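You operate a simulated robot arm through the tools that you are given. There is no shell and no other tool.

You run a simulated robot arm. Do the job below in one go: nothing can be reset, and whatever is moved stays where it is left.

## Task
Turn the speed selector of washer two to 3. Then take the yellow-band medium vial on the top of the cream cabinet and put it away on the top of the preparing bench. Then put the white wipe on the top of the cream cabinet away on the shelf under the hatch. Keep to this order. Set down upright: yellow-band medium vial.

Only the result counts: the job must be done as asked and must still hold three seconds after the hand-in. Knocking over, shifting, dropping, spilling or breaking anything else fails it.

## Robot
A 6-joint arm with a four-finger gripper on a trunk, on a base that moves. Base frame: it is fixed to the floor where the robot stands at the start and does not move with it; the origin is under the middle of the robot, x ahead of it, y to its left, z up. Readings come in m, rad, newtons and seconds.
It reaches about 1.041 m from its shoulder. Its first joint turns from -2.897 to 2.897 rad. Places, roughly: shelf under the hatch [-0.1, -3.9, 0.4]; speed selector of washer two [0.9, 0.4, 0.7]; top of the preparing bench [-6, 0.5, 0.9]; white wipe (9x7x3 cm) [-2.3, 5.1, 0.9]; yellow-band medium vial [-2.25, 4.75, 1]. Payload 3.67 kg.
The TCP is the grasp point between the finger pads, 0.028 m short of the fingertips. In the tool frame z runs along the fingers and y along their closing line. The gripper opens to 0.112 m; its body begins 0.073 m behind the TCP.
Orientation is that of the tool frame in the base frame, as a unit quaternion [x, y, z, w]. With the fingers straight down and closing along the base's y, the tool's x points along the base's -x, its y along +y and its z along -z.

## Interface
- The arm moves only by the tool nudge_tool. Its argument "series" is a list of rows, each an object of numbers (a shift or turn left out is 0, a gripper value left out holds the last): "x", "y", "z": the shift along the base's x, y, z in m; "rx", "ry", "rz": the turn, a rotation vector about the base's x, y, z in degrees; "gripper": the finger opening in m, from 0 to 0.112. In form: [{"x": .., "y": .., "z": .., "rx": .., "ry": .., "rz": .., "gripper": ..}, ...]. A call has 1 to 20 rows; each row shifts and turns the commanded pose from where the row before left it. Rows are played at 5 a second. More than 0.05 m and 0.15 rad between two rows, or a gripper value outside its range, and nothing of the call is played. A pose out of reach is approached as far as the arm can. The call stops where the force on the tool passes 40 N (or 10 N more than at its start, if that is more) or the arm is blocked; 0.2 s more then pass. Each finger travels about 0.1025 m/s and halts on what it meets, pressing with about 44 N; the grip force reading is that of the motor and also rises with nothing between the fingers. The clock runs only during rows and for 0.2 s after the last one: add rows that do not move to give the fingers time. The reply holds the time, the measured pose of the TCP, the force on the tool along the base axes, the opening and the grip force, in the units named above and with some noise, with the torque about the TCP (base axes, N m) and any sound that the robot's microphone picked up.
- Cameras (640 x 400 px; columns grow to the right, rows downward): "scene" is now at [0.0966, 0.2236, 1.3222]; the picture's right is [0.21, -0.98, 0.00], its down [-0.67, -0.14, -0.72] and it looks along [0.71, 0.15, -0.69] (base axes); focal length 252 px, centre (320, 200). "wrist" rides on the gripper at [0.06, -0.018, -0.104] in the tool frame; the picture's right is [0.29, 0.96, 0.00], its down [-0.80, 0.24, -0.55] and it looks along [-0.53, 0.16, 0.83] (tool axes); focal length 234 px, centre (320, 200). There is no depth. A picture from a camera that has moved, and an enlarged one, comes with that camera's place and axes in the base frame and with its lens. The place of the scene camera against the robot may be out by one fixed shift of up to 0.012 m in any direction.
- snapshot(camera): a new picture of that camera. No time passes.
- base_move(legs): drives the robot by 1 to 6 legs, each [ahead, left, turn to the left] in m, m and rad, along the robot's own axes; the way and the turn of a leg run together, so that a leg with both is an arc; at most 1.5 m and 3.142 rad a leg. The arm and the cameras ride along, it lands a little off, and it stops where it bumps. It gives what a move gives.
- aim_head(pan, tilt): turns the head with the scene camera to pan (to the left, within 2.496 rad either way) and tilt (down, from -0.506 to 1.204), counted from straight ahead of the robot. It gives what a move gives.
- close_up(camera, box): a new picture of the part [left, top, right, bottom] of that camera's present view, enlarged. No time passes.
- sign_off(): hands the job in; it is judged then, once.

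Nothing tells you exact positions but the pictures and the camera data. Unless the task says otherwise, let go and move clear before handing in.

The tools are called after "Emit:" as name(argument=value, ...) on one line, values as JSON. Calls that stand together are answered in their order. nudge_tool: Moves the arm, as the interface text tells. Its arguments: {"type":"object","properties":{"series":{"type":"array","items":{"type":"object","properties":{"x":{"type":"number"},"y":{"type":"number"},"z":{"type":"number"},"rx":{"type":"number"},"ry":{"type":"number"},"rz":{"type":"number"},"gripper":{"type":"number"}}}}},"required":["series"]} The other tools are called the same way: base_move (legs) drives the base; aim_head (pan, tilt) turns the head that bears the scene camera; snapshot (camera) takes a picture; close_up (camera, box) takes an enlarged picture of a part of a camera's view; sign_off () hands the job in.

At the start:

```text
clock: 0.0
tcp_pos: [0.4862, 0.2371, 0.8898]
ee_rot: [0.0, 1.0, -0.001, 0.001]
contact_force: [0.3, -0.4, 0.6]
torque: [-0.01, 0.0, 0.01]
gripper_width: 0.1118
grip_force: 0.1
robot x, y, heading: [-0.0026, 0.0053, -0.004]
head pan, tilt (commanded): [0.211, 0.761]
```

scene: 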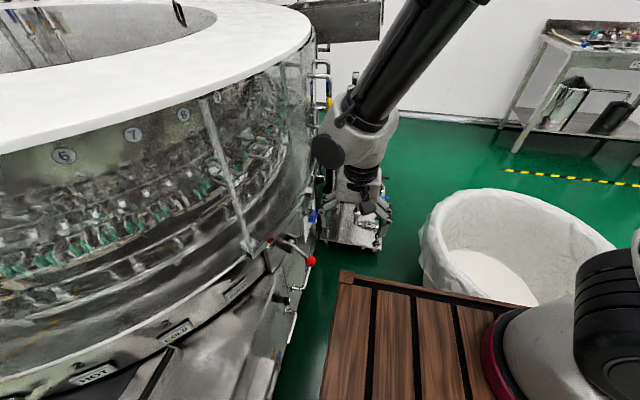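
wrist: 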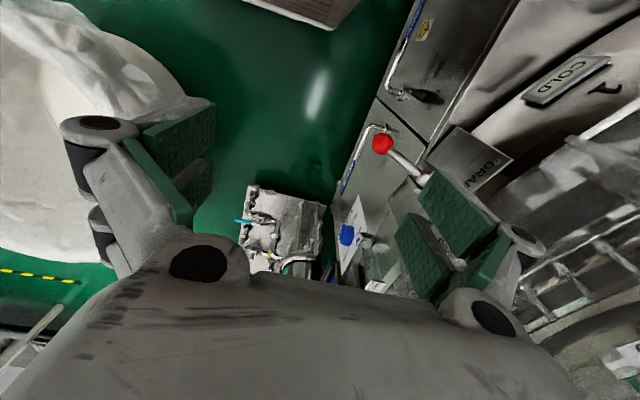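

I see a large round machine on the left with a red-knobbed lever near it, and the speed selector should be around [0.9, 0.4, 0.7]. I'll look more closely at this area first.

Emit:
close_up(camera="scene", box=[160, 160, 360, 285])

Emit:
close_up(camera="wrist", box=[320, 80, 520, 205])

Emit:
close_up(camera="scene", box=[0, 60, 320, 260])

```text
3.20 times, centred on (260, 222) of scene
camera zoom: at [0.0966, 0.2236, 1.3222], right [0.21, -0.98, 0.0], down [-0.67, -0.14, -0.72], along [0.71, 0.15, -0.69], focal length 808 px, centre (512, 128)
```

zoom: 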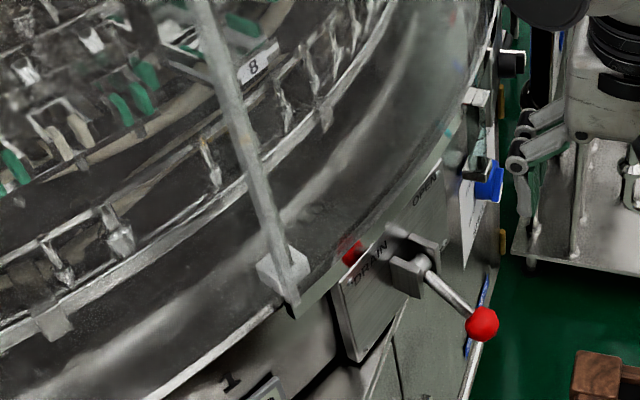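

```text
3.20 times, centred on (420, 142) of wrist
camera zoom: at [0.4269, 0.2198, 0.9959], right [-0.29, 0.96, 0.0], down [0.8, 0.24, 0.55], along [0.53, 0.16, -0.83], focal length 749 px, centre (0, 384)
```

zoom: 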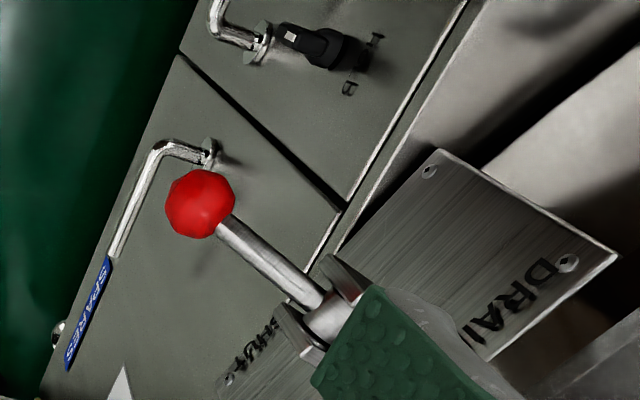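

```text
2.00 times, centred on (160, 160) of scene
camera zoom: at [0.0966, 0.2236, 1.3222], right [0.21, -0.98, 0.0], down [-0.67, -0.14, -0.72], along [0.71, 0.15, -0.69], focal length 505 px, centre (640, 280)
```

zoom: 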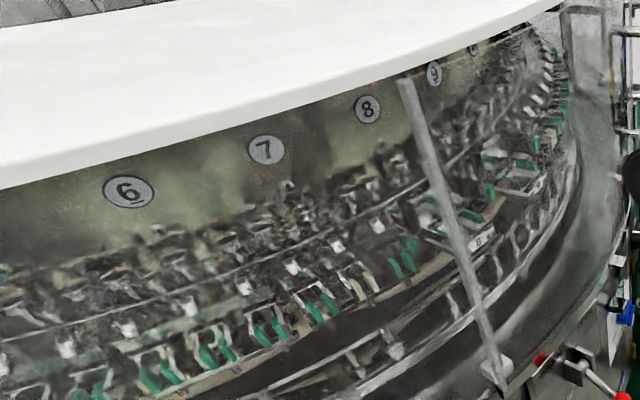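

The panel with the knobs near (319,179) in the scene picture is seen nearly edge-on, behind the gripper. I'll enlarge that area in both cameras.

Emit:
close_up(camera="wrist", box=[300, 180, 428, 300])

Emit:
close_up(camera="scene", box=[280, 50, 400, 250])

Emit:
close_up(camera="wrist", box=[340, 0, 640, 187])

```text
3.33 times, centred on (364, 240) of wrist
camera zoom: at [0.4269, 0.2198, 0.9959], right [-0.29, 0.96, 0.0], down [0.8, 0.24, 0.55], along [0.53, 0.16, -0.83], focal length 781 px, centre (173, 67)
```

zoom: 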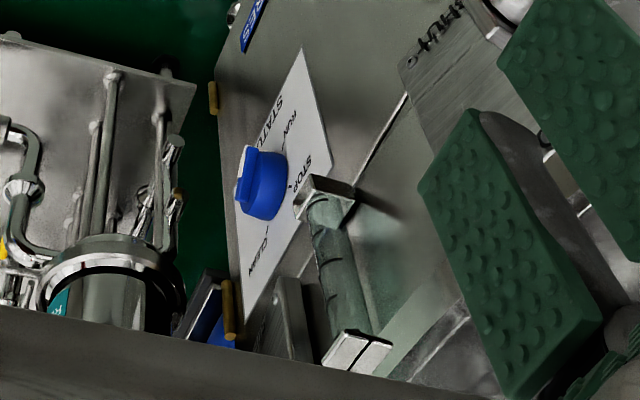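

```text
2.00 times, centred on (340, 150) of scene
camera zoom: at [0.0966, 0.2236, 1.3222], right [0.21, -0.98, 0.0], down [-0.67, -0.14, -0.72], along [0.71, 0.15, -0.69], focal length 505 px, centre (280, 300)
```

zoom: 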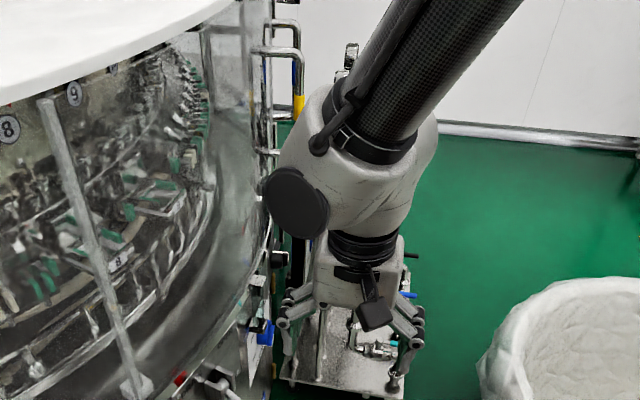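

```text
2.13 times, centred on (490, 94) of wrist
camera zoom: at [0.4269, 0.2198, 0.9959], right [-0.29, 0.96, 0.0], down [0.8, 0.24, 0.55], along [0.53, 0.16, -0.83], focal length 500 px, centre (-43, 427)
```

zoom: 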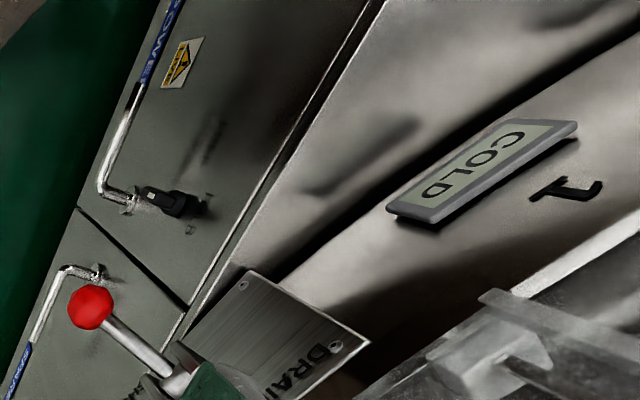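

The black knob just above the blue STATUS knob triangulates to about [0.87, 0.39, 0.69], so it is probably the speed selector. I'll look around with the head before moving anything.

Emit:
aim_head(pan=0.3, tilt=0.3)

Emit:
snapshot(camera="scene")

Emit:
aim_head(pan=-0.9, tilt=0.6)

Emit:
snapshot(camera="scene")

Emit:
aim_head(pan=-0.3, tilt=1.15)

Emit:
snapshot(camera="scene")

Emit:
aim_head(pan=1.4, tilt=0.5)

Emit:
snapshot(camera="scene")

Emit:
aim_head(pan=2.4, tilt=0.4)

Emit:
snapshot(camera="scene")

Emit:
aim_head(pan=-1.9, tilt=0.4)

Emit:
snapshot(camera="scene")

```text
clock: 0.9
tcp_pos: [0.4868, 0.2378, 0.8897]
ee_rot: [0.001, 1.0, 0.0, 0.0]
contact_force: [0.5, 0.8, 0.8]
torque: [-0.01, 0.01, -0.01]
gripper_width: 0.112
grip_force: 0.0
robot x, y, heading: [0.0003, 0.0005, -0.0]
head pan, tilt (commanded): [0.3, 0.3]
```

```text
taken
camera scene: at [0.1052, 0.2339, 1.3633], right [0.3, -0.96, 0.0], down [-0.28, -0.09, -0.95], along [0.91, 0.28, -0.3], focal length 252 px, centre (320, 200)
```

scene: 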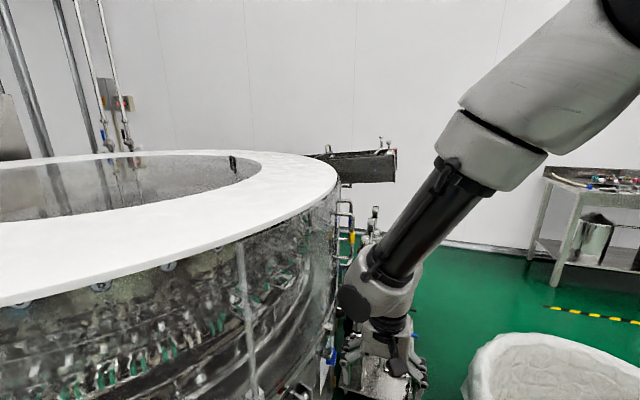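

```text
clock: 2.3
tcp_pos: [0.4853, 0.2378, 0.8892]
ee_rot: [0.0, 1.0, 0.001, 0.0]
contact_force: [-0.3, -0.6, 0.0]
torque: [0.01, 0.01, -0.02]
gripper_width: 0.1122
grip_force: 0.1
robot x, y, heading: [0.0008, -0.0, 0.0]
head pan, tilt (commanded): [-0.901, 0.6]
```

```text
taken
camera scene: at [0.071, 0.1371, 1.3359], right [-0.78, -0.62, 0.0], down [-0.35, 0.44, -0.83], along [0.51, -0.65, -0.56], focal length 252 px, centre (320, 200)
```

scene: 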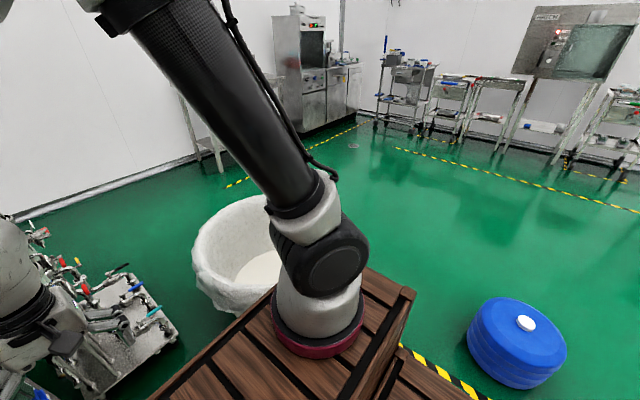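

```text
clock: 3.3
tcp_pos: [0.4871, 0.2364, 0.8899]
ee_rot: [0.0, 1.0, 0.001, 0.0]
contact_force: [0.2, -0.1, -0.6]
torque: [0.02, -0.01, 0.01]
gripper_width: 0.1119
grip_force: 0.0
robot x, y, heading: [0.0026, 0.002, -0.0]
head pan, tilt (commanded): [-0.3, 1.15]
```

```text
taken
camera scene: at [0.0729, 0.1887, 1.2942], right [-0.3, -0.95, 0.0], down [-0.87, 0.27, -0.41], along [0.39, -0.12, -0.91], focal length 252 px, centre (320, 200)
```

scene: 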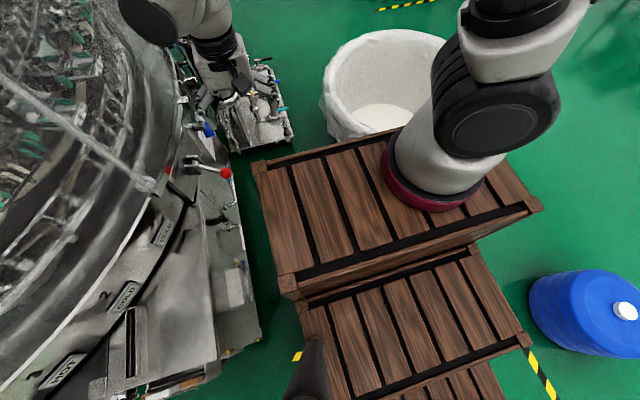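

```text
clock: 5.0
tcp_pos: [0.4852, 0.236, 0.89]
ee_rot: [0.0, 1.0, 0.0, 0.0]
contact_force: [0.0, -0.9, -0.5]
torque: [0.01, 0.04, -0.01]
gripper_width: 0.1119
grip_force: 0.1
robot x, y, heading: [-0.0008, 0.0011, -0.002]
head pan, tilt (commanded): [1.4, 0.499]
```

```text
taken
camera scene: at [0.0315, 0.296, 1.3449], right [0.99, -0.17, 0.0], down [-0.08, -0.47, -0.88], along [0.15, 0.86, -0.48], focal length 252 px, centre (320, 200)
```

scene: 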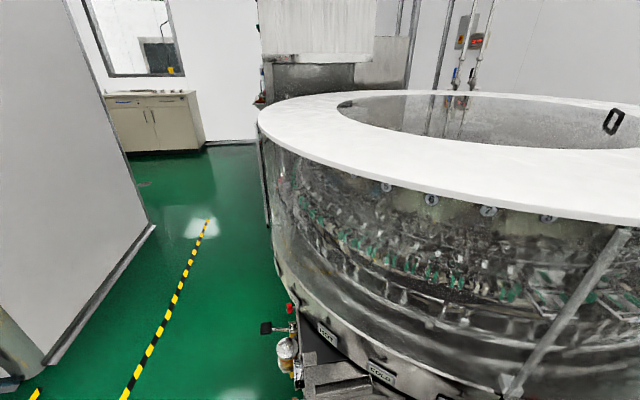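

```text
clock: 6.3
tcp_pos: [0.4871, 0.2381, 0.8904]
ee_rot: [0.0, 1.0, -0.001, 0.0]
contact_force: [-0.9, 0.2, -0.2]
torque: [-0.02, 0.0, -0.02]
gripper_width: 0.1123
grip_force: 0.1
robot x, y, heading: [-0.0009, 0.001, -0.001]
head pan, tilt (commanded): [2.4, 0.4]
```

```text
taken
camera scene: at [-0.0522, 0.269, 1.3541], right [0.68, 0.74, 0.0], down [0.29, -0.26, -0.92], along [-0.68, 0.62, -0.39], focal length 252 px, centre (320, 200)
```

scene: 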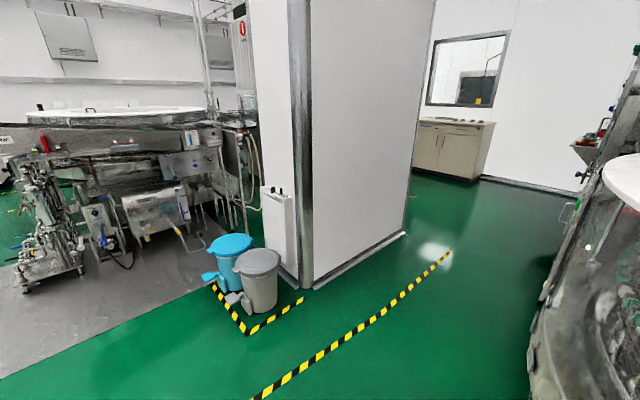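

```text
clock: 9.8
tcp_pos: [0.4855, 0.2383, 0.89]
ee_rot: [0.0, 1.0, 0.0, 0.0]
contact_force: [-0.1, 0.4, -0.4]
torque: [0.01, 0.0, 0.0]
gripper_width: 0.1119
grip_force: 0.1
robot x, y, heading: [-0.0029, -0.0025, 0.004]
head pan, tilt (commanded): [-1.901, 0.4]
```

```text
taken
camera scene: at [-0.014, 0.1187, 1.3541], right [-0.95, 0.32, 0.0], down [0.13, 0.37, -0.92], along [-0.3, -0.87, -0.39], focal length 252 px, centre (320, 200)
```

scene: 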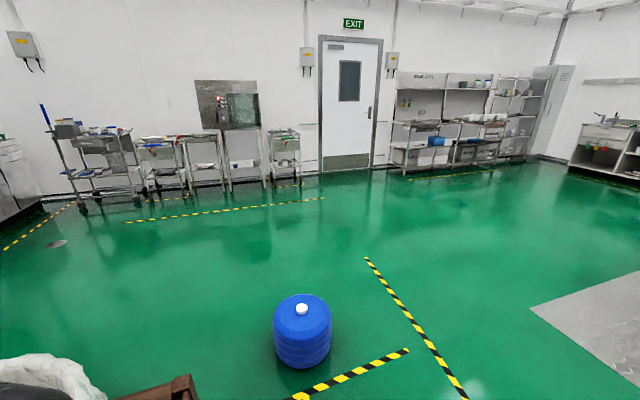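

I've mapped the room: the cream cabinet is ahead-left under the window, the hatch is on the wall to my right, and the preparing bench is behind me. The arm comes next: I'll swing it out over free space and point the gripper toward +y, so the wrist camera faces the selector panel.

Emit:
nudge_tool(series=[{"x": 0.02, "y": -0.03, "z": 0.02, "rz": -8.5}, {"x": 0.02, "y": -0.03, "z": 0.02, "rz": -8.5}, {"x": 0.02, "y": -0.03, "z": 0.01, "rz": -8.5}, {"x": 0.02, "y": -0.03, "z": 0.01, "rz": -8.5}, {"x": 0.02, "y": -0.03, "z": 0.01, "rz": -8.5}, {"x": 0.02, "y": -0.03, "z": 0.01, "rz": -8.5}, {"x": 0.02, "y": -0.03, "z": 0.01, "rz": -8.5}, {"x": 0.02, "y": -0.03, "z": 0.01, "rz": -8.5}, {"x": 0.02, "y": -0.03, "rz": -8.5}, {"x": 0.02, "y": -0.03, "rz": -8.5}, {"rz": -5}])

Emit:
aim_head(pan=0.1, tilt=0.7)

Emit:
snapshot(camera="scene")

Emit:
snapshot(camera="wrist")

```text
clock: 12.2
tcp_pos: [0.687, -0.0638, 0.99]
ee_rot: [0.708, 0.706, 0.0, 0.001]
contact_force: [0.0, 0.6, -0.1]
torque: [0.01, -0.02, 0.01]
gripper_width: 0.1119
grip_force: 0.0
robot x, y, heading: [0.0014, 0.0008, -0.004]
head pan, tilt (commanded): [-1.901, 0.4]
```

```text
clock: 14.1
tcp_pos: [0.6869, -0.0637, 0.9901]
ee_rot: [0.707, 0.707, 0.0, 0.001]
contact_force: [0.1, 0.3, -0.7]
torque: [0.0, -0.02, -0.01]
gripper_width: 0.1119
grip_force: 0.0
robot x, y, heading: [-0.0031, -0.001, 0.0]
head pan, tilt (commanded): [0.099, 0.7]
```

```text
taken
camera scene: at [0.1006, 0.2147, 1.3273], right [0.1, -1.0, 0.0], down [-0.64, -0.06, -0.76], along [0.76, 0.08, -0.64], focal length 252 px, centre (320, 200)
```

scene: 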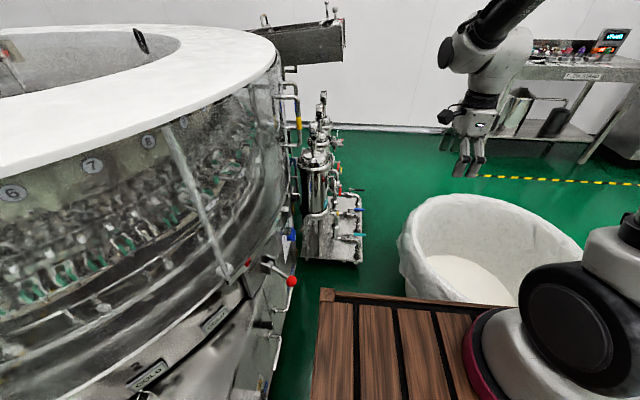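

```text
taken
camera wrist: at [0.669, -0.0026, 1.0955], right [0.96, 0.29, 0.0], down [0.24, -0.8, 0.55], along [0.16, -0.53, -0.83], focal length 234 px, centre (320, 200)
```

wrist: 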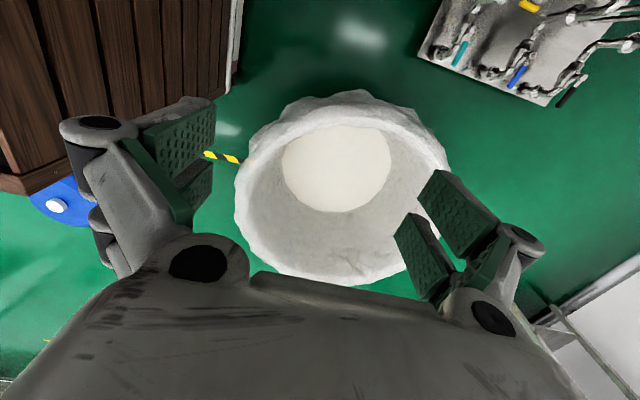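

There is a valve trolley with a tall filter housing standing near [1.0–1.2, 0.3], just beyond the selector. Next I'll pitch the tool toward +y to see the panel.

Emit:
nudge_tool(series=[{"rx": 8.5}, {"rx": 8.5}, {"rx": 8.5}, {"rx": 8.5}, {"rx": 8.5}, {"rx": 8.5}, {"rx": 8.5}, {"rx": 8.5}, {"rx": 8.5}, {"rx": 8.5}, {"rx": 5}])

Emit:
snapshot(camera="wrist")

Emit:
snapshot(camera="scene")

```text
clock: 16.5
tcp_pos: [0.6855, -0.063, 0.9909]
ee_rot: [0.499, 0.5, 0.501, -0.5]
contact_force: [-0.3, 0.4, -0.5]
torque: [-0.01, -0.01, -0.02]
gripper_width: 0.1118
grip_force: 0.1
robot x, y, heading: [-0.0004, -0.0035, 0.003]
head pan, tilt (commanded): [0.099, 0.7]
```

```text
taken
camera wrist: at [0.6685, -0.1667, 1.0519], right [0.96, 0.0, 0.29], down [0.24, -0.55, -0.8], along [0.16, 0.83, -0.53], focal length 234 px, centre (320, 200)
```

wrist: 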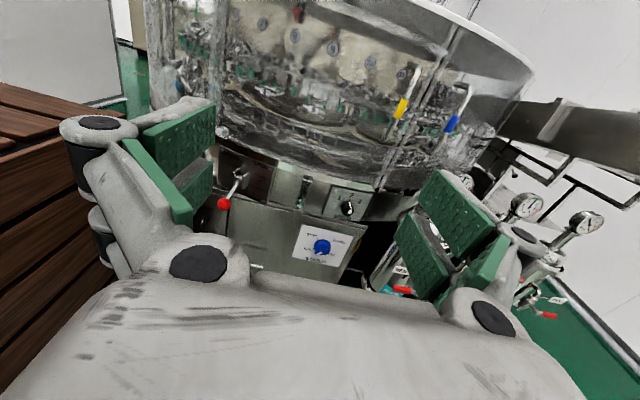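

```text
taken
camera scene: at [0.1004, 0.2147, 1.3273], right [0.1, -1.0, 0.0], down [-0.64, -0.06, -0.76], along [0.76, 0.08, -0.64], focal length 252 px, centre (320, 200)
```

scene: 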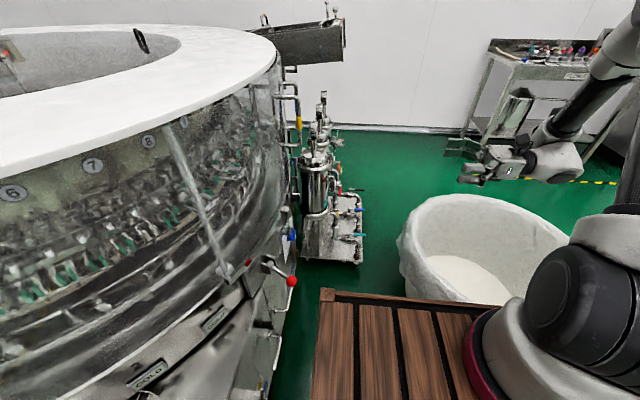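

Now the wrist camera shows a small plate with a black knob above the blue STATUS knob. I'll enlarge it.

Emit:
close_up(camera="wrist", box=[300, 165, 396, 225])

Emit:
close_up(camera="wrist", box=[210, 140, 420, 271])

```text
6.67 times, centred on (348, 195) of wrist
camera zoom: at [0.6685, -0.1667, 1.0519], right [0.96, 0.0, 0.29], down [0.24, -0.55, -0.8], along [0.16, 0.83, -0.53], focal length 1561 px, centre (133, 233)
```

zoom: 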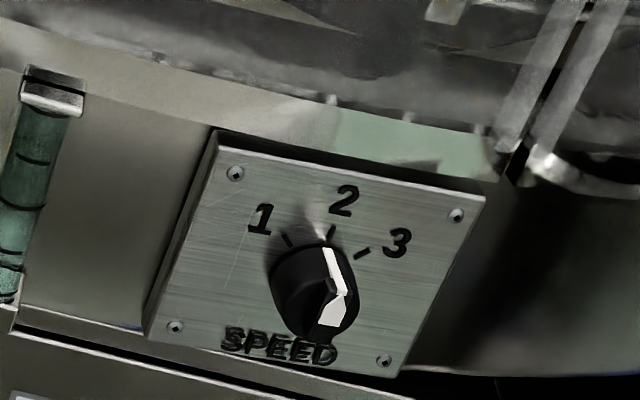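

```text
3.05 times, centred on (315, 206) of wrist
camera zoom: at [0.6685, -0.1667, 1.0519], right [0.96, 0.0, 0.29], down [0.24, -0.55, -0.8], along [0.16, 0.83, -0.53], focal length 714 px, centre (335, 183)
```

zoom: 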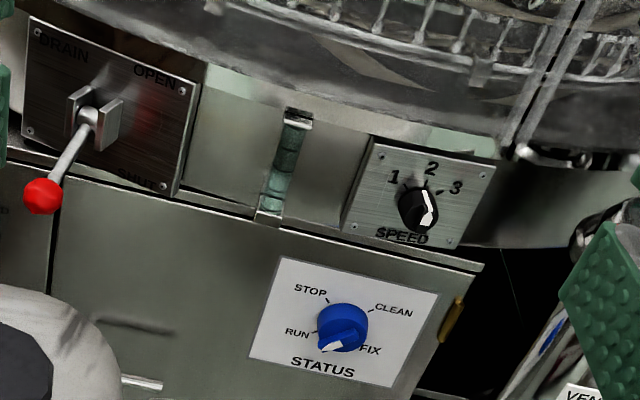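

That is the selector: a SPEED plate with 1, 2, 3, the knob pointing to 2, at about [0.857, 0.387, 0.695]. Before closing in, I need to know how near the trolley with the filter housing is.

Emit:
close_up(camera="scene", box=[250, 70, 410, 290])

Emit:
close_up(camera="wrist", box=[360, 170, 640, 345])

```text
1.82 times, centred on (330, 180) of scene
camera zoom: at [0.1004, 0.2147, 1.3273], right [0.1, -1.0, 0.0], down [-0.64, -0.06, -0.76], along [0.76, 0.08, -0.64], focal length 459 px, centre (302, 236)
```

zoom: 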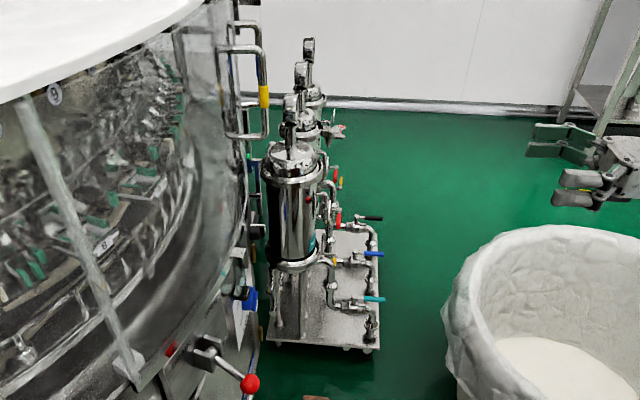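

```text
2.29 times, centred on (500, 258) of wrist
camera zoom: at [0.6685, -0.1667, 1.0519], right [0.96, 0.0, 0.29], down [0.24, -0.55, -0.8], along [0.16, 0.83, -0.53], focal length 535 px, centre (-91, 69)
```

zoom: 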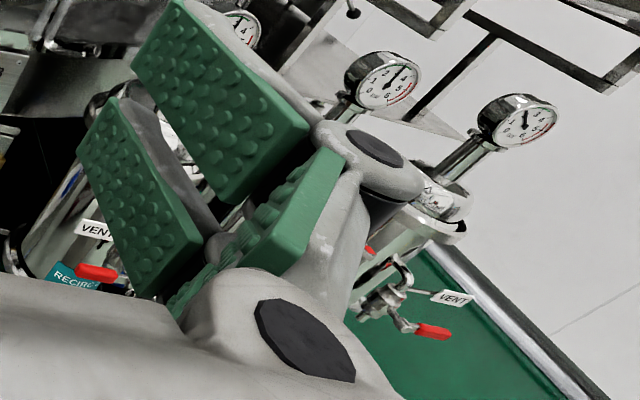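

The nearest filter housing is at about x 1.02–1.18, y 0.26–0.42, and its red vent lever is at [1.03, 0.22, 0.60], so there are a few centimetres of clearance at the knob. I'll go closer in stages for an accurate look.

Emit:
nudge_tool(series=[{"x": 0.021, "y": 0.02, "z": -0.026}, {"x": 0.021, "y": 0.02, "z": -0.026}, {"x": 0.021, "y": 0.02, "z": -0.026}, {"x": 0.021, "y": 0.02, "z": -0.026}, {"x": 0.021, "y": 0.02, "z": -0.026}, {"x": 0.021, "y": 0.02, "z": -0.026}, {"x": 0.021, "y": 0.02, "z": -0.026}, {"x": 0.024, "y": 0.02, "z": -0.026}])

Emit:
snapshot(camera="wrist")

Emit:
snapshot(camera="scene")

Emit:
close_up(camera="wrist", box=[220, 80, 412, 200])

```text
clock: 18.3
tcp_pos: [0.8585, 0.0972, 0.781]
ee_rot: [0.501, 0.5, 0.5, -0.5]
contact_force: [0.0, 1.1, -0.1]
torque: [-0.02, -0.02, 0.02]
gripper_width: 0.1117
grip_force: 0.1
robot x, y, heading: [-0.0015, 0.0032, -0.0]
head pan, tilt (commanded): [0.099, 0.7]
```

```text
taken
camera wrist: at [0.8403, -0.0062, 0.8434], right [0.96, 0.0, 0.29], down [0.24, -0.55, -0.8], along [0.16, 0.83, -0.53], focal length 234 px, centre (320, 200)
```

wrist: 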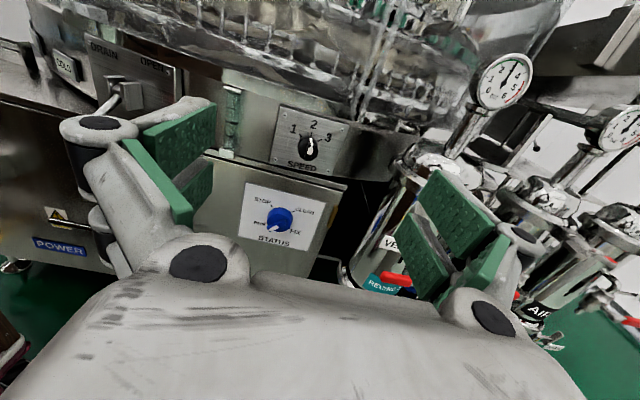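

```text
taken
camera scene: at [0.1005, 0.2146, 1.3273], right [0.1, -1.0, 0.0], down [-0.64, -0.06, -0.76], along [0.76, 0.08, -0.64], focal length 252 px, centre (320, 200)
```

scene: 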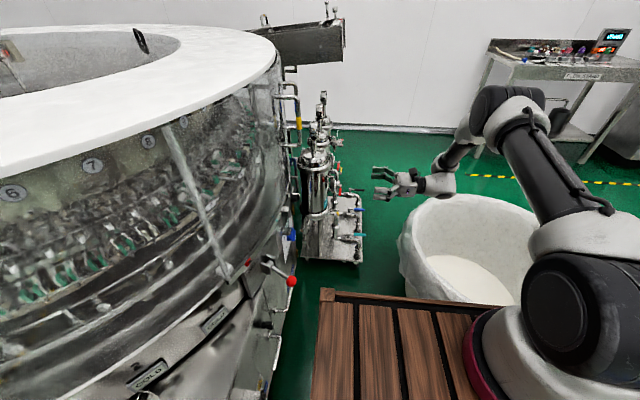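

```text
3.33 times, centred on (316, 140) of wrist
camera zoom: at [0.8403, -0.0062, 0.8434], right [0.96, 0.0, 0.29], down [0.24, -0.55, -0.8], along [0.16, 0.83, -0.53], focal length 781 px, centre (333, 400)
```

zoom: 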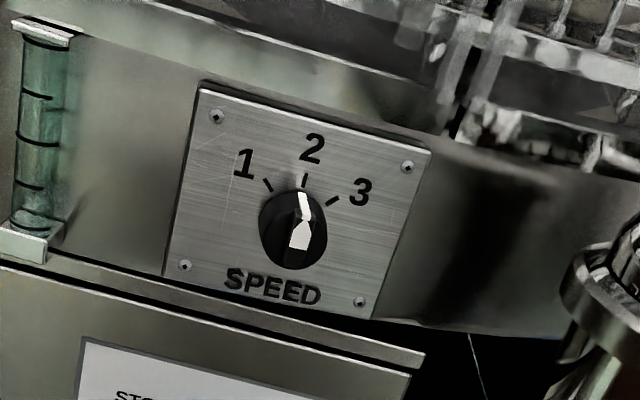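

The SPEED plate triangulates to x 0.81–0.92, y ≈ 0.41, and the knob centre to about [0.865, 0.411, 0.682], pointing at 2 with ticks about 45° apart. I'll move in closer for a better fix and narrow the fingers a little for clearance.

Emit:
nudge_tool(series=[{"x": 0.001, "y": 0.03, "z": -0.016, "gripper": 0.085}, {"x": 0.001, "y": 0.03, "z": -0.016}, {"x": 0.001, "y": 0.03, "z": -0.016}, {"x": 0.001, "y": 0.03, "z": -0.016}, {"x": 0.002, "y": 0.03, "z": -0.016}])

Emit:
snapshot(camera="wrist")

Emit:
snapshot(camera="scene")

Emit:
close_up(camera="wrist", box=[200, 70, 440, 220])

```text
clock: 19.5
tcp_pos: [0.8643, 0.2464, 0.7011]
ee_rot: [0.5, 0.5, 0.5, -0.5]
contact_force: [-0.1, -0.3, 0.6]
torque: [0.04, -0.02, -0.03]
gripper_width: 0.0852
grip_force: 0.1
robot x, y, heading: [-0.0014, 0.0013, 0.0]
head pan, tilt (commanded): [0.099, 0.7]
```

```text
taken
camera wrist: at [0.8468, 0.1429, 0.7634], right [0.96, 0.0, 0.29], down [0.24, -0.55, -0.8], along [0.16, 0.83, -0.53], focal length 234 px, centre (320, 200)
```

wrist: 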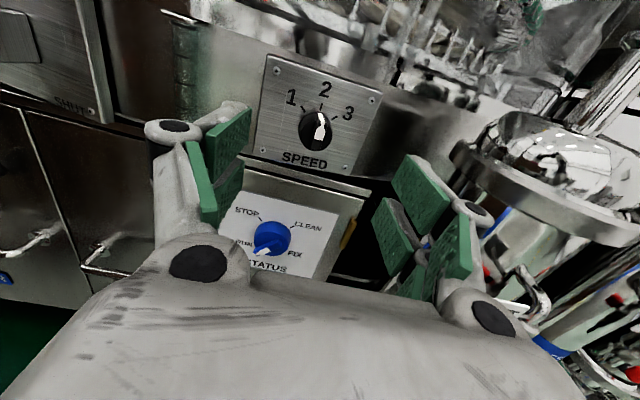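

```text
taken
camera scene: at [0.1007, 0.2145, 1.3273], right [0.1, -1.0, 0.0], down [-0.64, -0.06, -0.76], along [0.76, 0.08, -0.64], focal length 252 px, centre (320, 200)
```

scene: 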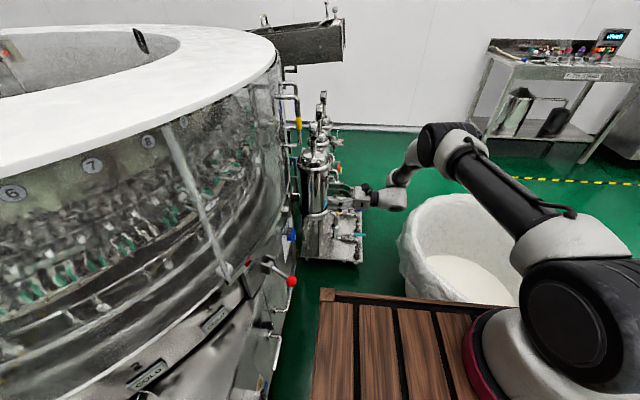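

```text
2.67 times, centred on (320, 145) of wrist
camera zoom: at [0.8468, 0.1429, 0.7634], right [0.96, 0.0, 0.29], down [0.24, -0.55, -0.8], along [0.16, 0.83, -0.53], focal length 624 px, centre (320, 347)
```

zoom: 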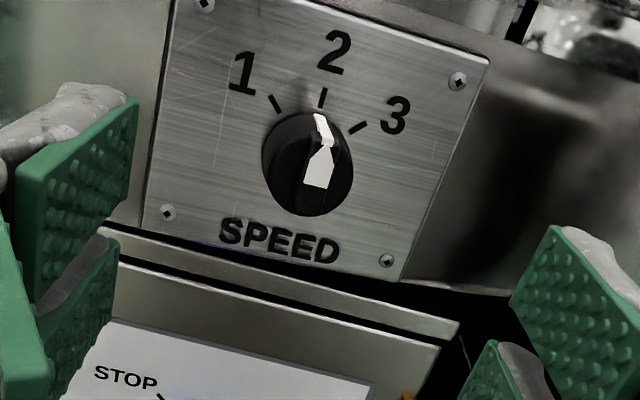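

The refined fix puts the knob centre at [0.865, 0.411, 0.684], with ticks at −45°, 0° and +45° and the plate yawed about 6°. I'll line up on the knob axis at a 10 cm standoff and check.

Emit:
nudge_tool(series=[{"x": 0.004, "y": 0.022, "z": -0.006, "rz": 2, "gripper": 0.07}, {"x": 0.004, "y": 0.022, "z": -0.006, "rz": 2}, {"x": 0.003, "y": 0.021, "z": -0.005, "rz": 2}])

Emit:
snapshot(camera="wrist")

Emit:
close_up(camera="wrist", box=[200, 70, 440, 220])

Emit:
aim_head(pan=0.1, tilt=0.6)

Emit:
close_up(camera="scene", box=[250, 110, 410, 290])

```text
clock: 20.3
tcp_pos: [0.8755, 0.3122, 0.6839]
ee_rot: [0.473, 0.526, 0.473, -0.525]
contact_force: [0.9, -0.3, 0.8]
torque: [-0.04, -0.01, 0.01]
gripper_width: 0.07
grip_force: 0.0
robot x, y, heading: [-0.0009, 0.0017, -0.001]
head pan, tilt (commanded): [0.099, 0.7]
```

```text
taken
camera wrist: at [0.8688, 0.2069, 0.7466], right [0.95, 0.1, 0.29], down [0.3, -0.53, -0.8], along [0.07, 0.84, -0.53], focal length 234 px, centre (320, 200)
```

wrist: 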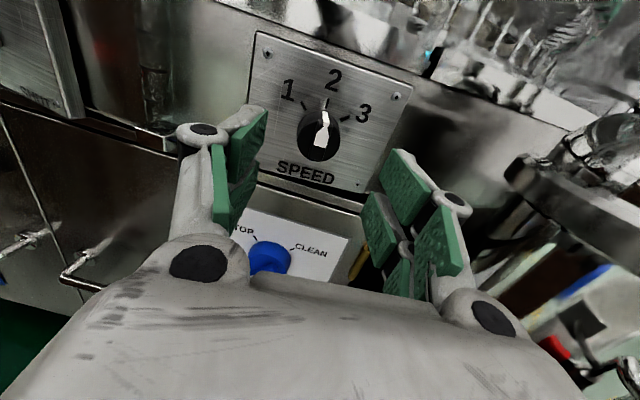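

```text
2.67 times, centred on (320, 145) of wrist
camera zoom: at [0.8688, 0.2069, 0.7466], right [0.95, 0.1, 0.29], down [0.3, -0.53, -0.8], along [0.07, 0.84, -0.53], focal length 624 px, centre (320, 347)
```

zoom: 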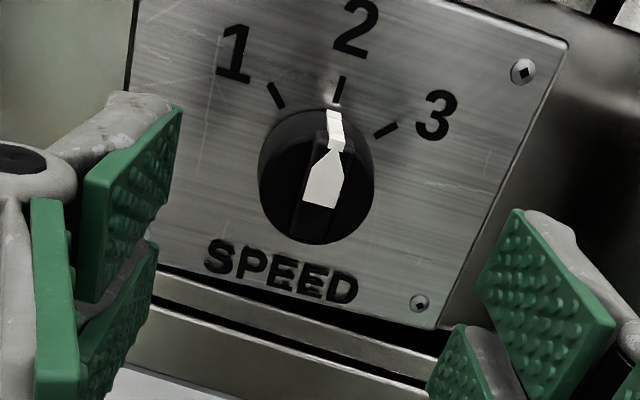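

```text
clock: 21.0
tcp_pos: [0.8749, 0.3115, 0.6861]
ee_rot: [0.473, 0.526, 0.473, -0.526]
contact_force: [0.4, 1.1, 0.4]
torque: [-0.02, 0.01, 0.01]
gripper_width: 0.0701
grip_force: 0.0
robot x, y, heading: [-0.0007, 0.001, -0.003]
head pan, tilt (commanded): [0.099, 0.6]
```

```text
2.22 times, centred on (330, 200) of scene
camera zoom: at [0.104, 0.2151, 1.3358], right [0.1, -0.99, 0.0], down [-0.56, -0.06, -0.82], along [0.82, 0.08, -0.57], focal length 561 px, centre (298, 200)
```

zoom: 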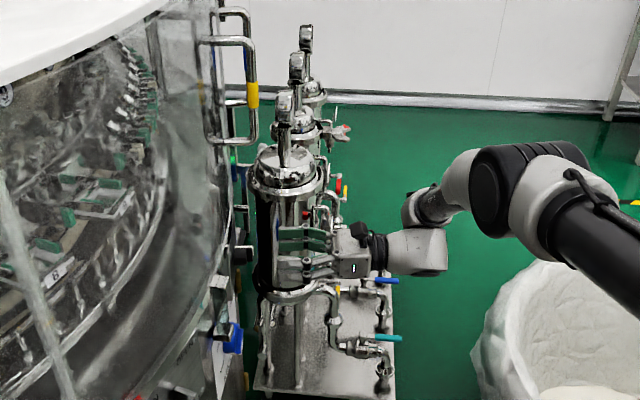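

I'm aligned laterally, with the ticks symmetric about my axis, but the knob sits about 3 mm lower. Moving in along the axis now.

Emit:
nudge_tool(series=[{"x": -0.0017, "y": 0.016, "z": -0.0015}, {"x": -0.0017, "y": 0.016, "z": -0.0015}, {"x": -0.0017, "y": 0.016}, {"x": -0.0016, "y": 0.0156}])

Emit:
snapshot(camera="wrist")

Emit:
close_up(camera="wrist", box=[230, 110, 410, 250])

Emit:
close_up(camera="scene", box=[270, 130, 380, 240])

```text
clock: 22.0
tcp_pos: [0.8679, 0.3755, 0.6818]
ee_rot: [0.474, 0.525, 0.474, -0.524]
contact_force: [0.5, 0.3, 0.0]
torque: [-0.02, -0.03, -0.01]
gripper_width: 0.0699
grip_force: 0.1
robot x, y, heading: [0.0012, 0.0016, -0.004]
head pan, tilt (commanded): [0.099, 0.6]
```

```text
taken
camera wrist: at [0.8614, 0.2709, 0.7435], right [0.95, 0.1, 0.29], down [0.3, -0.53, -0.8], along [0.07, 0.84, -0.53], focal length 234 px, centre (320, 200)
```

wrist: 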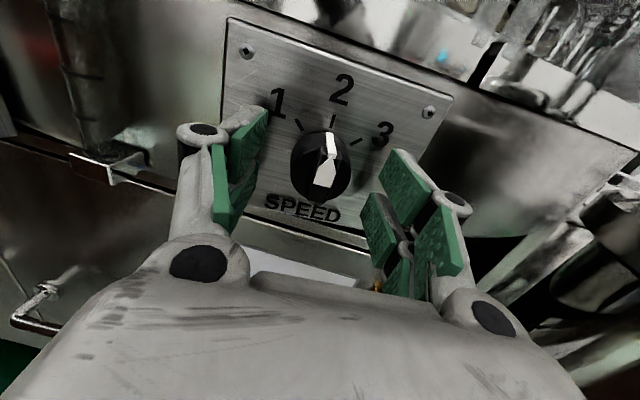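

```text
2.86 times, centred on (320, 180) of wrist
camera zoom: at [0.8614, 0.2709, 0.7435], right [0.95, 0.1, 0.29], down [0.3, -0.53, -0.8], along [0.07, 0.84, -0.53], focal length 669 px, centre (320, 257)
```

zoom: 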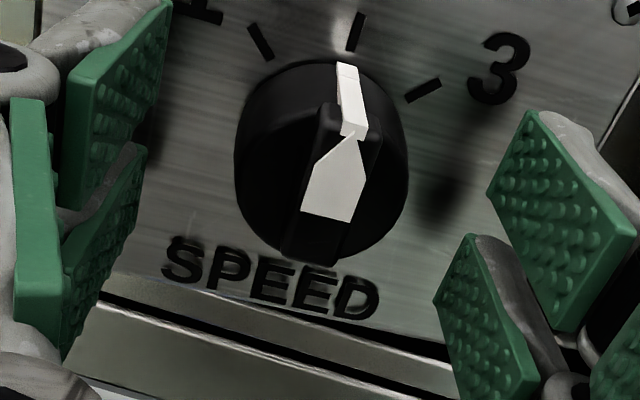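

```text
3.64 times, centred on (325, 185) of scene
camera zoom: at [0.1041, 0.215, 1.3359], right [0.1, -1.0, 0.0], down [-0.56, -0.06, -0.82], along [0.82, 0.08, -0.57], focal length 918 px, centre (302, 254)
```

zoom: 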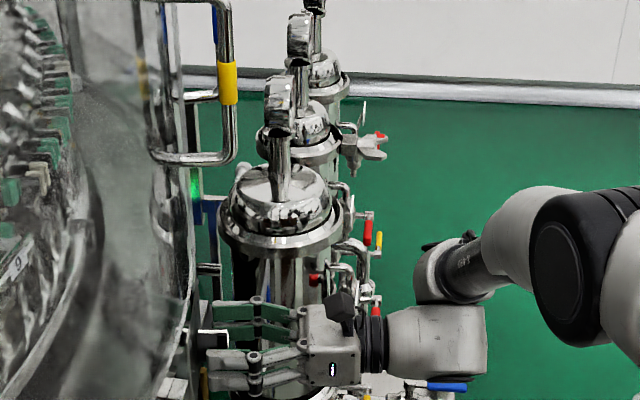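

The knob is centred between the fingers, which overlap it by about 2 cm. Closing on it.

Emit:
nudge_tool(series=[{"gripper": 0.03}, {}, {}])

Emit:
close_up(camera="wrist", box=[230, 110, 410, 250])

Emit:
close_up(camera="scene", box=[270, 130, 380, 240])

```text
clock: 22.8
tcp_pos: [0.8687, 0.3765, 0.6823]
ee_rot: [-0.473, -0.525, -0.473, 0.526]
contact_force: [6.4, 5.1, -2.7]
torque: [-0.33, -0.05, -0.31]
gripper_width: 0.034
grip_force: 44.4
robot x, y, heading: [0.0027, -0.004, 0.0]
head pan, tilt (commanded): [0.099, 0.6]
```

```text
2.86 times, centred on (320, 180) of wrist
camera zoom: at [0.8617, 0.2714, 0.7435], right [0.95, 0.1, 0.29], down [0.3, -0.53, -0.8], along [0.07, 0.84, -0.53], focal length 669 px, centre (320, 257)
```

zoom: 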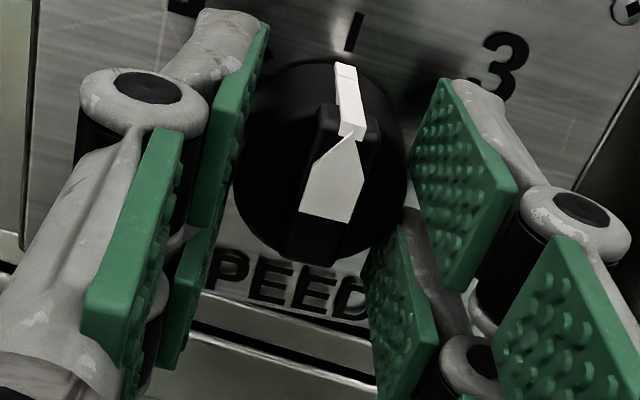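

```text
3.64 times, centred on (325, 185) of scene
camera zoom: at [0.1043, 0.2154, 1.3358], right [0.1, -0.99, 0.0], down [-0.56, -0.06, -0.82], along [0.82, 0.08, -0.57], focal length 918 px, centre (302, 254)
```

zoom: 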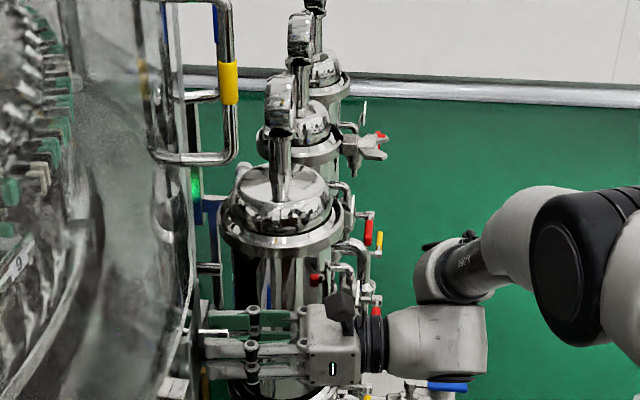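

The grip on the knob is firm at 44 N. Now I'll turn it clockwise, from 2 toward 3, about the knob axis, starting with half.

Emit:
nudge_tool(series=[{"rx": -0.784, "ry": 7.46}, {"rx": -0.784, "ry": 7.46}, {"rx": -0.784, "ry": 7.46}])

Emit:
close_up(camera="wrist", box=[230, 110, 410, 250])

```text
clock: 23.6
tcp_pos: [0.8694, 0.3765, 0.6815]
ee_rot: [-0.567, -0.422, -0.362, 0.607]
contact_force: [17.3, 7.0, -3.4]
torque: [-0.9, -0.15, -0.2]
gripper_width: 0.0345
grip_force: 45.1
robot x, y, heading: [-0.0016, 0.0006, 0.003]
head pan, tilt (commanded): [0.099, 0.6]
```

```text
2.86 times, centred on (320, 180) of wrist
camera zoom: at [0.8861, 0.2738, 0.7456], right [0.99, 0.1, -0.1], down [-0.03, -0.56, -0.83], along [-0.14, 0.82, -0.55], focal length 669 px, centre (320, 257)
```

zoom: 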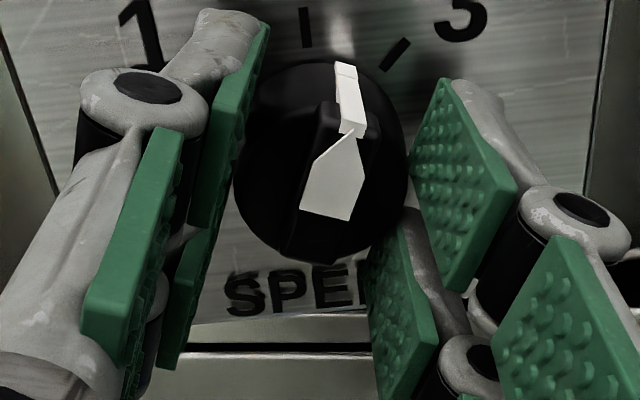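

The knob follows the gripper and now points between 2 and 3. The force along x is rising slightly, so I'll add small x corrections while finishing the turn.

Emit:
nudge_tool(series=[{"x": 0.001, "rx": -0.784, "ry": 7.46}, {"x": 0.001, "rx": -0.784, "ry": 7.46}, {"x": 0.001, "rx": -0.784, "ry": 7.46}])

Emit:
close_up(camera="wrist", box=[230, 90, 410, 230])

Emit:
snapshot(camera="wrist")

```text
clock: 24.4
tcp_pos: [0.869, 0.3765, 0.6811]
ee_rot: [-0.638, -0.305, -0.234, 0.668]
contact_force: [-7.3, 0.1, 1.1]
torque: [-0.14, -0.63, 0.38]
gripper_width: 0.0343
grip_force: 44.9
robot x, y, heading: [-0.007, -0.0006, -0.0]
head pan, tilt (commanded): [0.099, 0.6]
```

```text
2.86 times, centred on (320, 160) of wrist
camera zoom: at [0.9101, 0.2762, 0.7381], right [0.87, 0.09, -0.48], down [-0.33, -0.59, -0.73], along [-0.35, 0.8, -0.49], focal length 669 px, centre (320, 314)
```

zoom: 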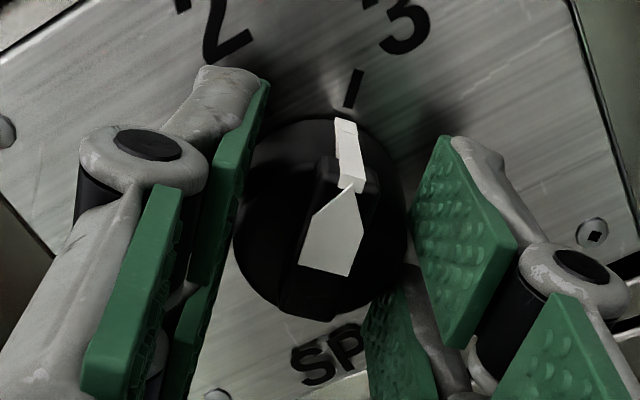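

```text
taken
camera wrist: at [0.9101, 0.2762, 0.7381], right [0.87, 0.09, -0.48], down [-0.33, -0.59, -0.73], along [-0.35, 0.8, -0.49], focal length 234 px, centre (320, 200)
```

wrist: 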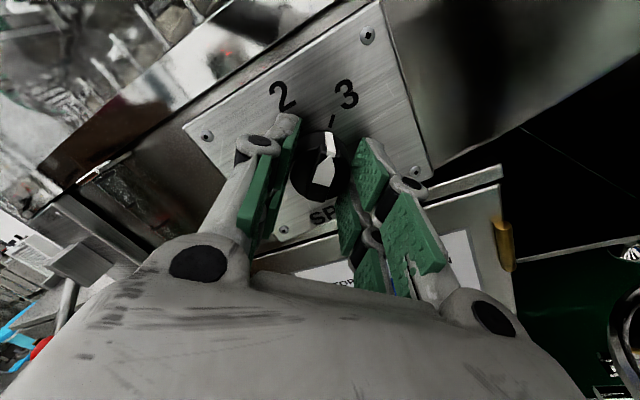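

The pointer now lines up with the tick for 3. I'll release, check that it stays, and then back out.

Emit:
nudge_tool(series=[{"gripper": 0.07}, {}, {}])

Emit:
close_up(camera="wrist", box=[230, 90, 410, 230])

```text
clock: 25.2
tcp_pos: [0.8718, 0.3749, 0.6818]
ee_rot: [-0.638, -0.305, -0.236, 0.667]
contact_force: [-0.1, 0.3, 0.5]
torque: [0.01, 0.0, 0.0]
gripper_width: 0.0701
grip_force: 0.1
robot x, y, heading: [0.0006, -0.0027, -0.001]
head pan, tilt (commanded): [0.099, 0.6]
```

```text
2.86 times, centred on (320, 160) of wrist
camera zoom: at [0.9113, 0.2758, 0.7387], right [0.88, 0.09, -0.47], down [-0.33, -0.59, -0.73], along [-0.35, 0.8, -0.49], focal length 669 px, centre (320, 314)
```

zoom: 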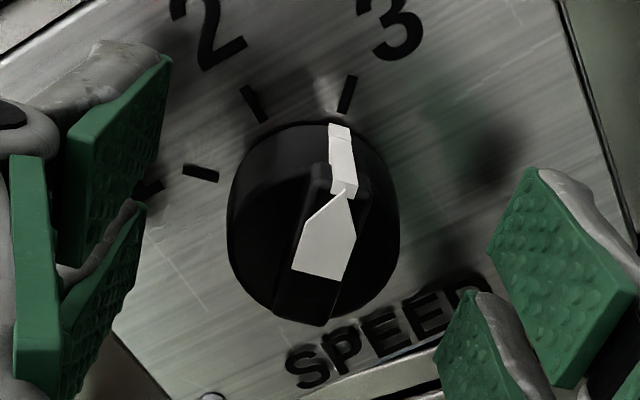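

It holds at 3. Now I'm backing straight out along the knob axis, then undoing the roll.

Emit:
nudge_tool(series=[{"x": 0.002, "y": -0.02}, {"x": 0.003, "y": -0.03}, {"x": 0.003, "y": -0.03}, {"y": -0.035, "rx": 0.784, "ry": -7.46}, {"y": -0.035, "rx": 0.784, "ry": -7.46}, {"y": -0.035, "rx": 0.784, "ry": -7.46}, {"y": -0.03, "z": 0.02, "rx": 0.784, "ry": -7.46}, {"y": -0.03, "z": 0.03, "rx": 0.784, "ry": -7.46}, {"y": -0.03, "z": 0.03, "rx": 0.784, "ry": -7.46}])

Emit:
snapshot(camera="wrist")

Emit:
close_up(camera="wrist", box=[240, 80, 400, 200])

```text
clock: 27.2
tcp_pos: [0.8773, 0.1022, 0.7626]
ee_rot: [0.473, 0.525, 0.473, -0.525]
contact_force: [0.4, 0.3, 0.5]
torque: [0.0, 0.0, -0.01]
gripper_width: 0.07
grip_force: 0.1
robot x, y, heading: [-0.0003, -0.0017, 0.001]
head pan, tilt (commanded): [0.099, 0.6]
```

```text
taken
camera wrist: at [0.8709, -0.0032, 0.8239], right [0.95, 0.1, 0.29], down [0.3, -0.53, -0.8], along [0.07, 0.84, -0.53], focal length 234 px, centre (320, 200)
```

wrist: 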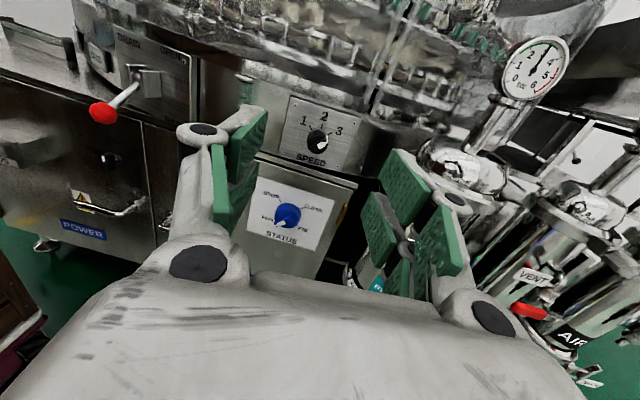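

```text
3.33 times, centred on (320, 140) of wrist
camera zoom: at [0.8709, -0.0032, 0.8239], right [0.95, 0.1, 0.29], down [0.3, -0.53, -0.8], along [0.07, 0.84, -0.53], focal length 781 px, centre (320, 400)
```

zoom: 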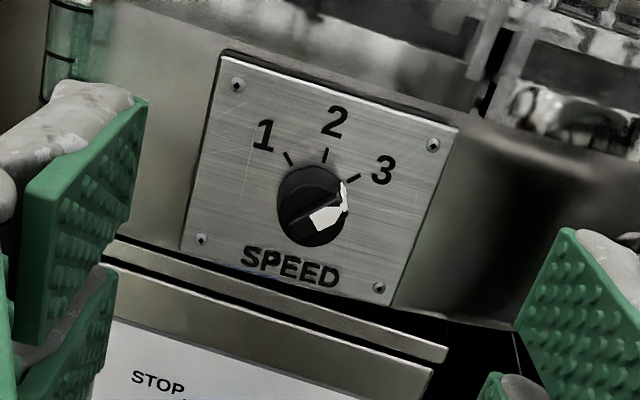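

The selector reads 3, so the first job is done. Next I'll fold the arm back over the robot for driving.

Emit:
nudge_tool(series=[{"y": -0.03, "z": 0.03, "rx": -8.5}, {"y": -0.03, "z": 0.03, "rx": -8.5}, {"x": -0.02, "y": -0.02, "z": 0.03, "rx": -8.5}, {"x": -0.03, "y": -0.01, "z": 0.03, "rx": -8.5}, {"x": -0.03, "z": 0.03, "rx": -8.5}, {"x": -0.03, "z": 0.03, "rx": -8.5}, {"x": -0.03, "z": 0.03, "rx": -8.5}, {"x": -0.03, "z": 0.03, "rx": -8.5}, {"x": -0.03, "z": 0.03, "rx": -8.5}, {"x": -0.03, "z": 0.03, "rx": -8.5}, {"x": -0.03, "rx": -5}])

Emit:
nudge_tool(series=[{"x": -0.01, "rz": 8.4}, {"x": -0.01, "rz": 8.4}, {"x": -0.01, "rz": 8.4}, {"x": -0.01, "rz": 8.4}, {"x": -0.01, "rz": 8.4}, {"x": -0.01, "rz": 8.4}, {"x": -0.01, "rz": 8.4}, {"x": -0.01, "rz": 8.4}, {"x": -0.01, "rz": 8.4}, {"x": -0.01, "rz": 8.4}])

Emit:
aim_head(pan=0.2, tilt=0.9)

Emit:
snapshot(camera="scene")

```text
clock: 29.6
tcp_pos: [0.6191, 0.0101, 1.0626]
ee_rot: [0.706, 0.706, -0.037, -0.037]
contact_force: [0.7, 0.9, -0.2]
torque: [0.0, 0.03, 0.01]
gripper_width: 0.0699
grip_force: 0.0
robot x, y, heading: [0.0028, -0.0015, 0.002]
head pan, tilt (commanded): [0.099, 0.6]
```

```text
clock: 31.8
tcp_pos: [0.5179, 0.0101, 1.0618]
ee_rot: [0.05, 0.997, -0.052, -0.003]
contact_force: [0.2, 0.3, 0.7]
torque: [0.0, 0.03, -0.01]
gripper_width: 0.0704
grip_force: 0.0
robot x, y, heading: [-0.0002, -0.0004, -0.007]
head pan, tilt (commanded): [0.099, 0.6]
```

```text
clock: 32.6
tcp_pos: [0.5199, 0.01, 1.0618]
ee_rot: [0.052, 0.997, -0.052, -0.003]
contact_force: [-0.1, 0.6, -0.5]
torque: [0.01, 0.0, 0.0]
gripper_width: 0.0702
grip_force: 0.1
robot x, y, heading: [-0.0023, 0.0009, 0.002]
head pan, tilt (commanded): [0.201, 0.901]
```

```text
taken
camera scene: at [0.09, 0.2213, 1.3112], right [0.2, -0.98, 0.0], down [-0.77, -0.16, -0.62], along [0.61, 0.12, -0.78], focal length 252 px, centre (320, 200)
```

scene: 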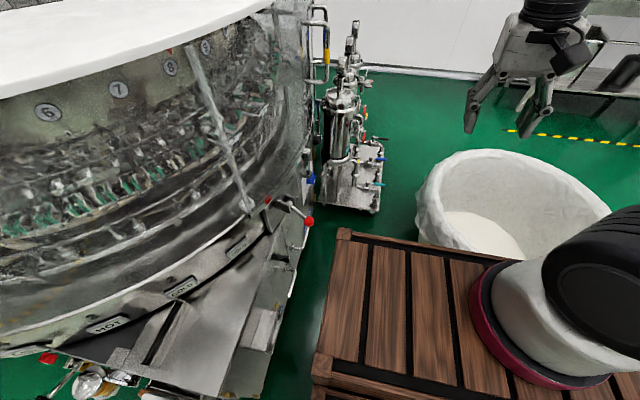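

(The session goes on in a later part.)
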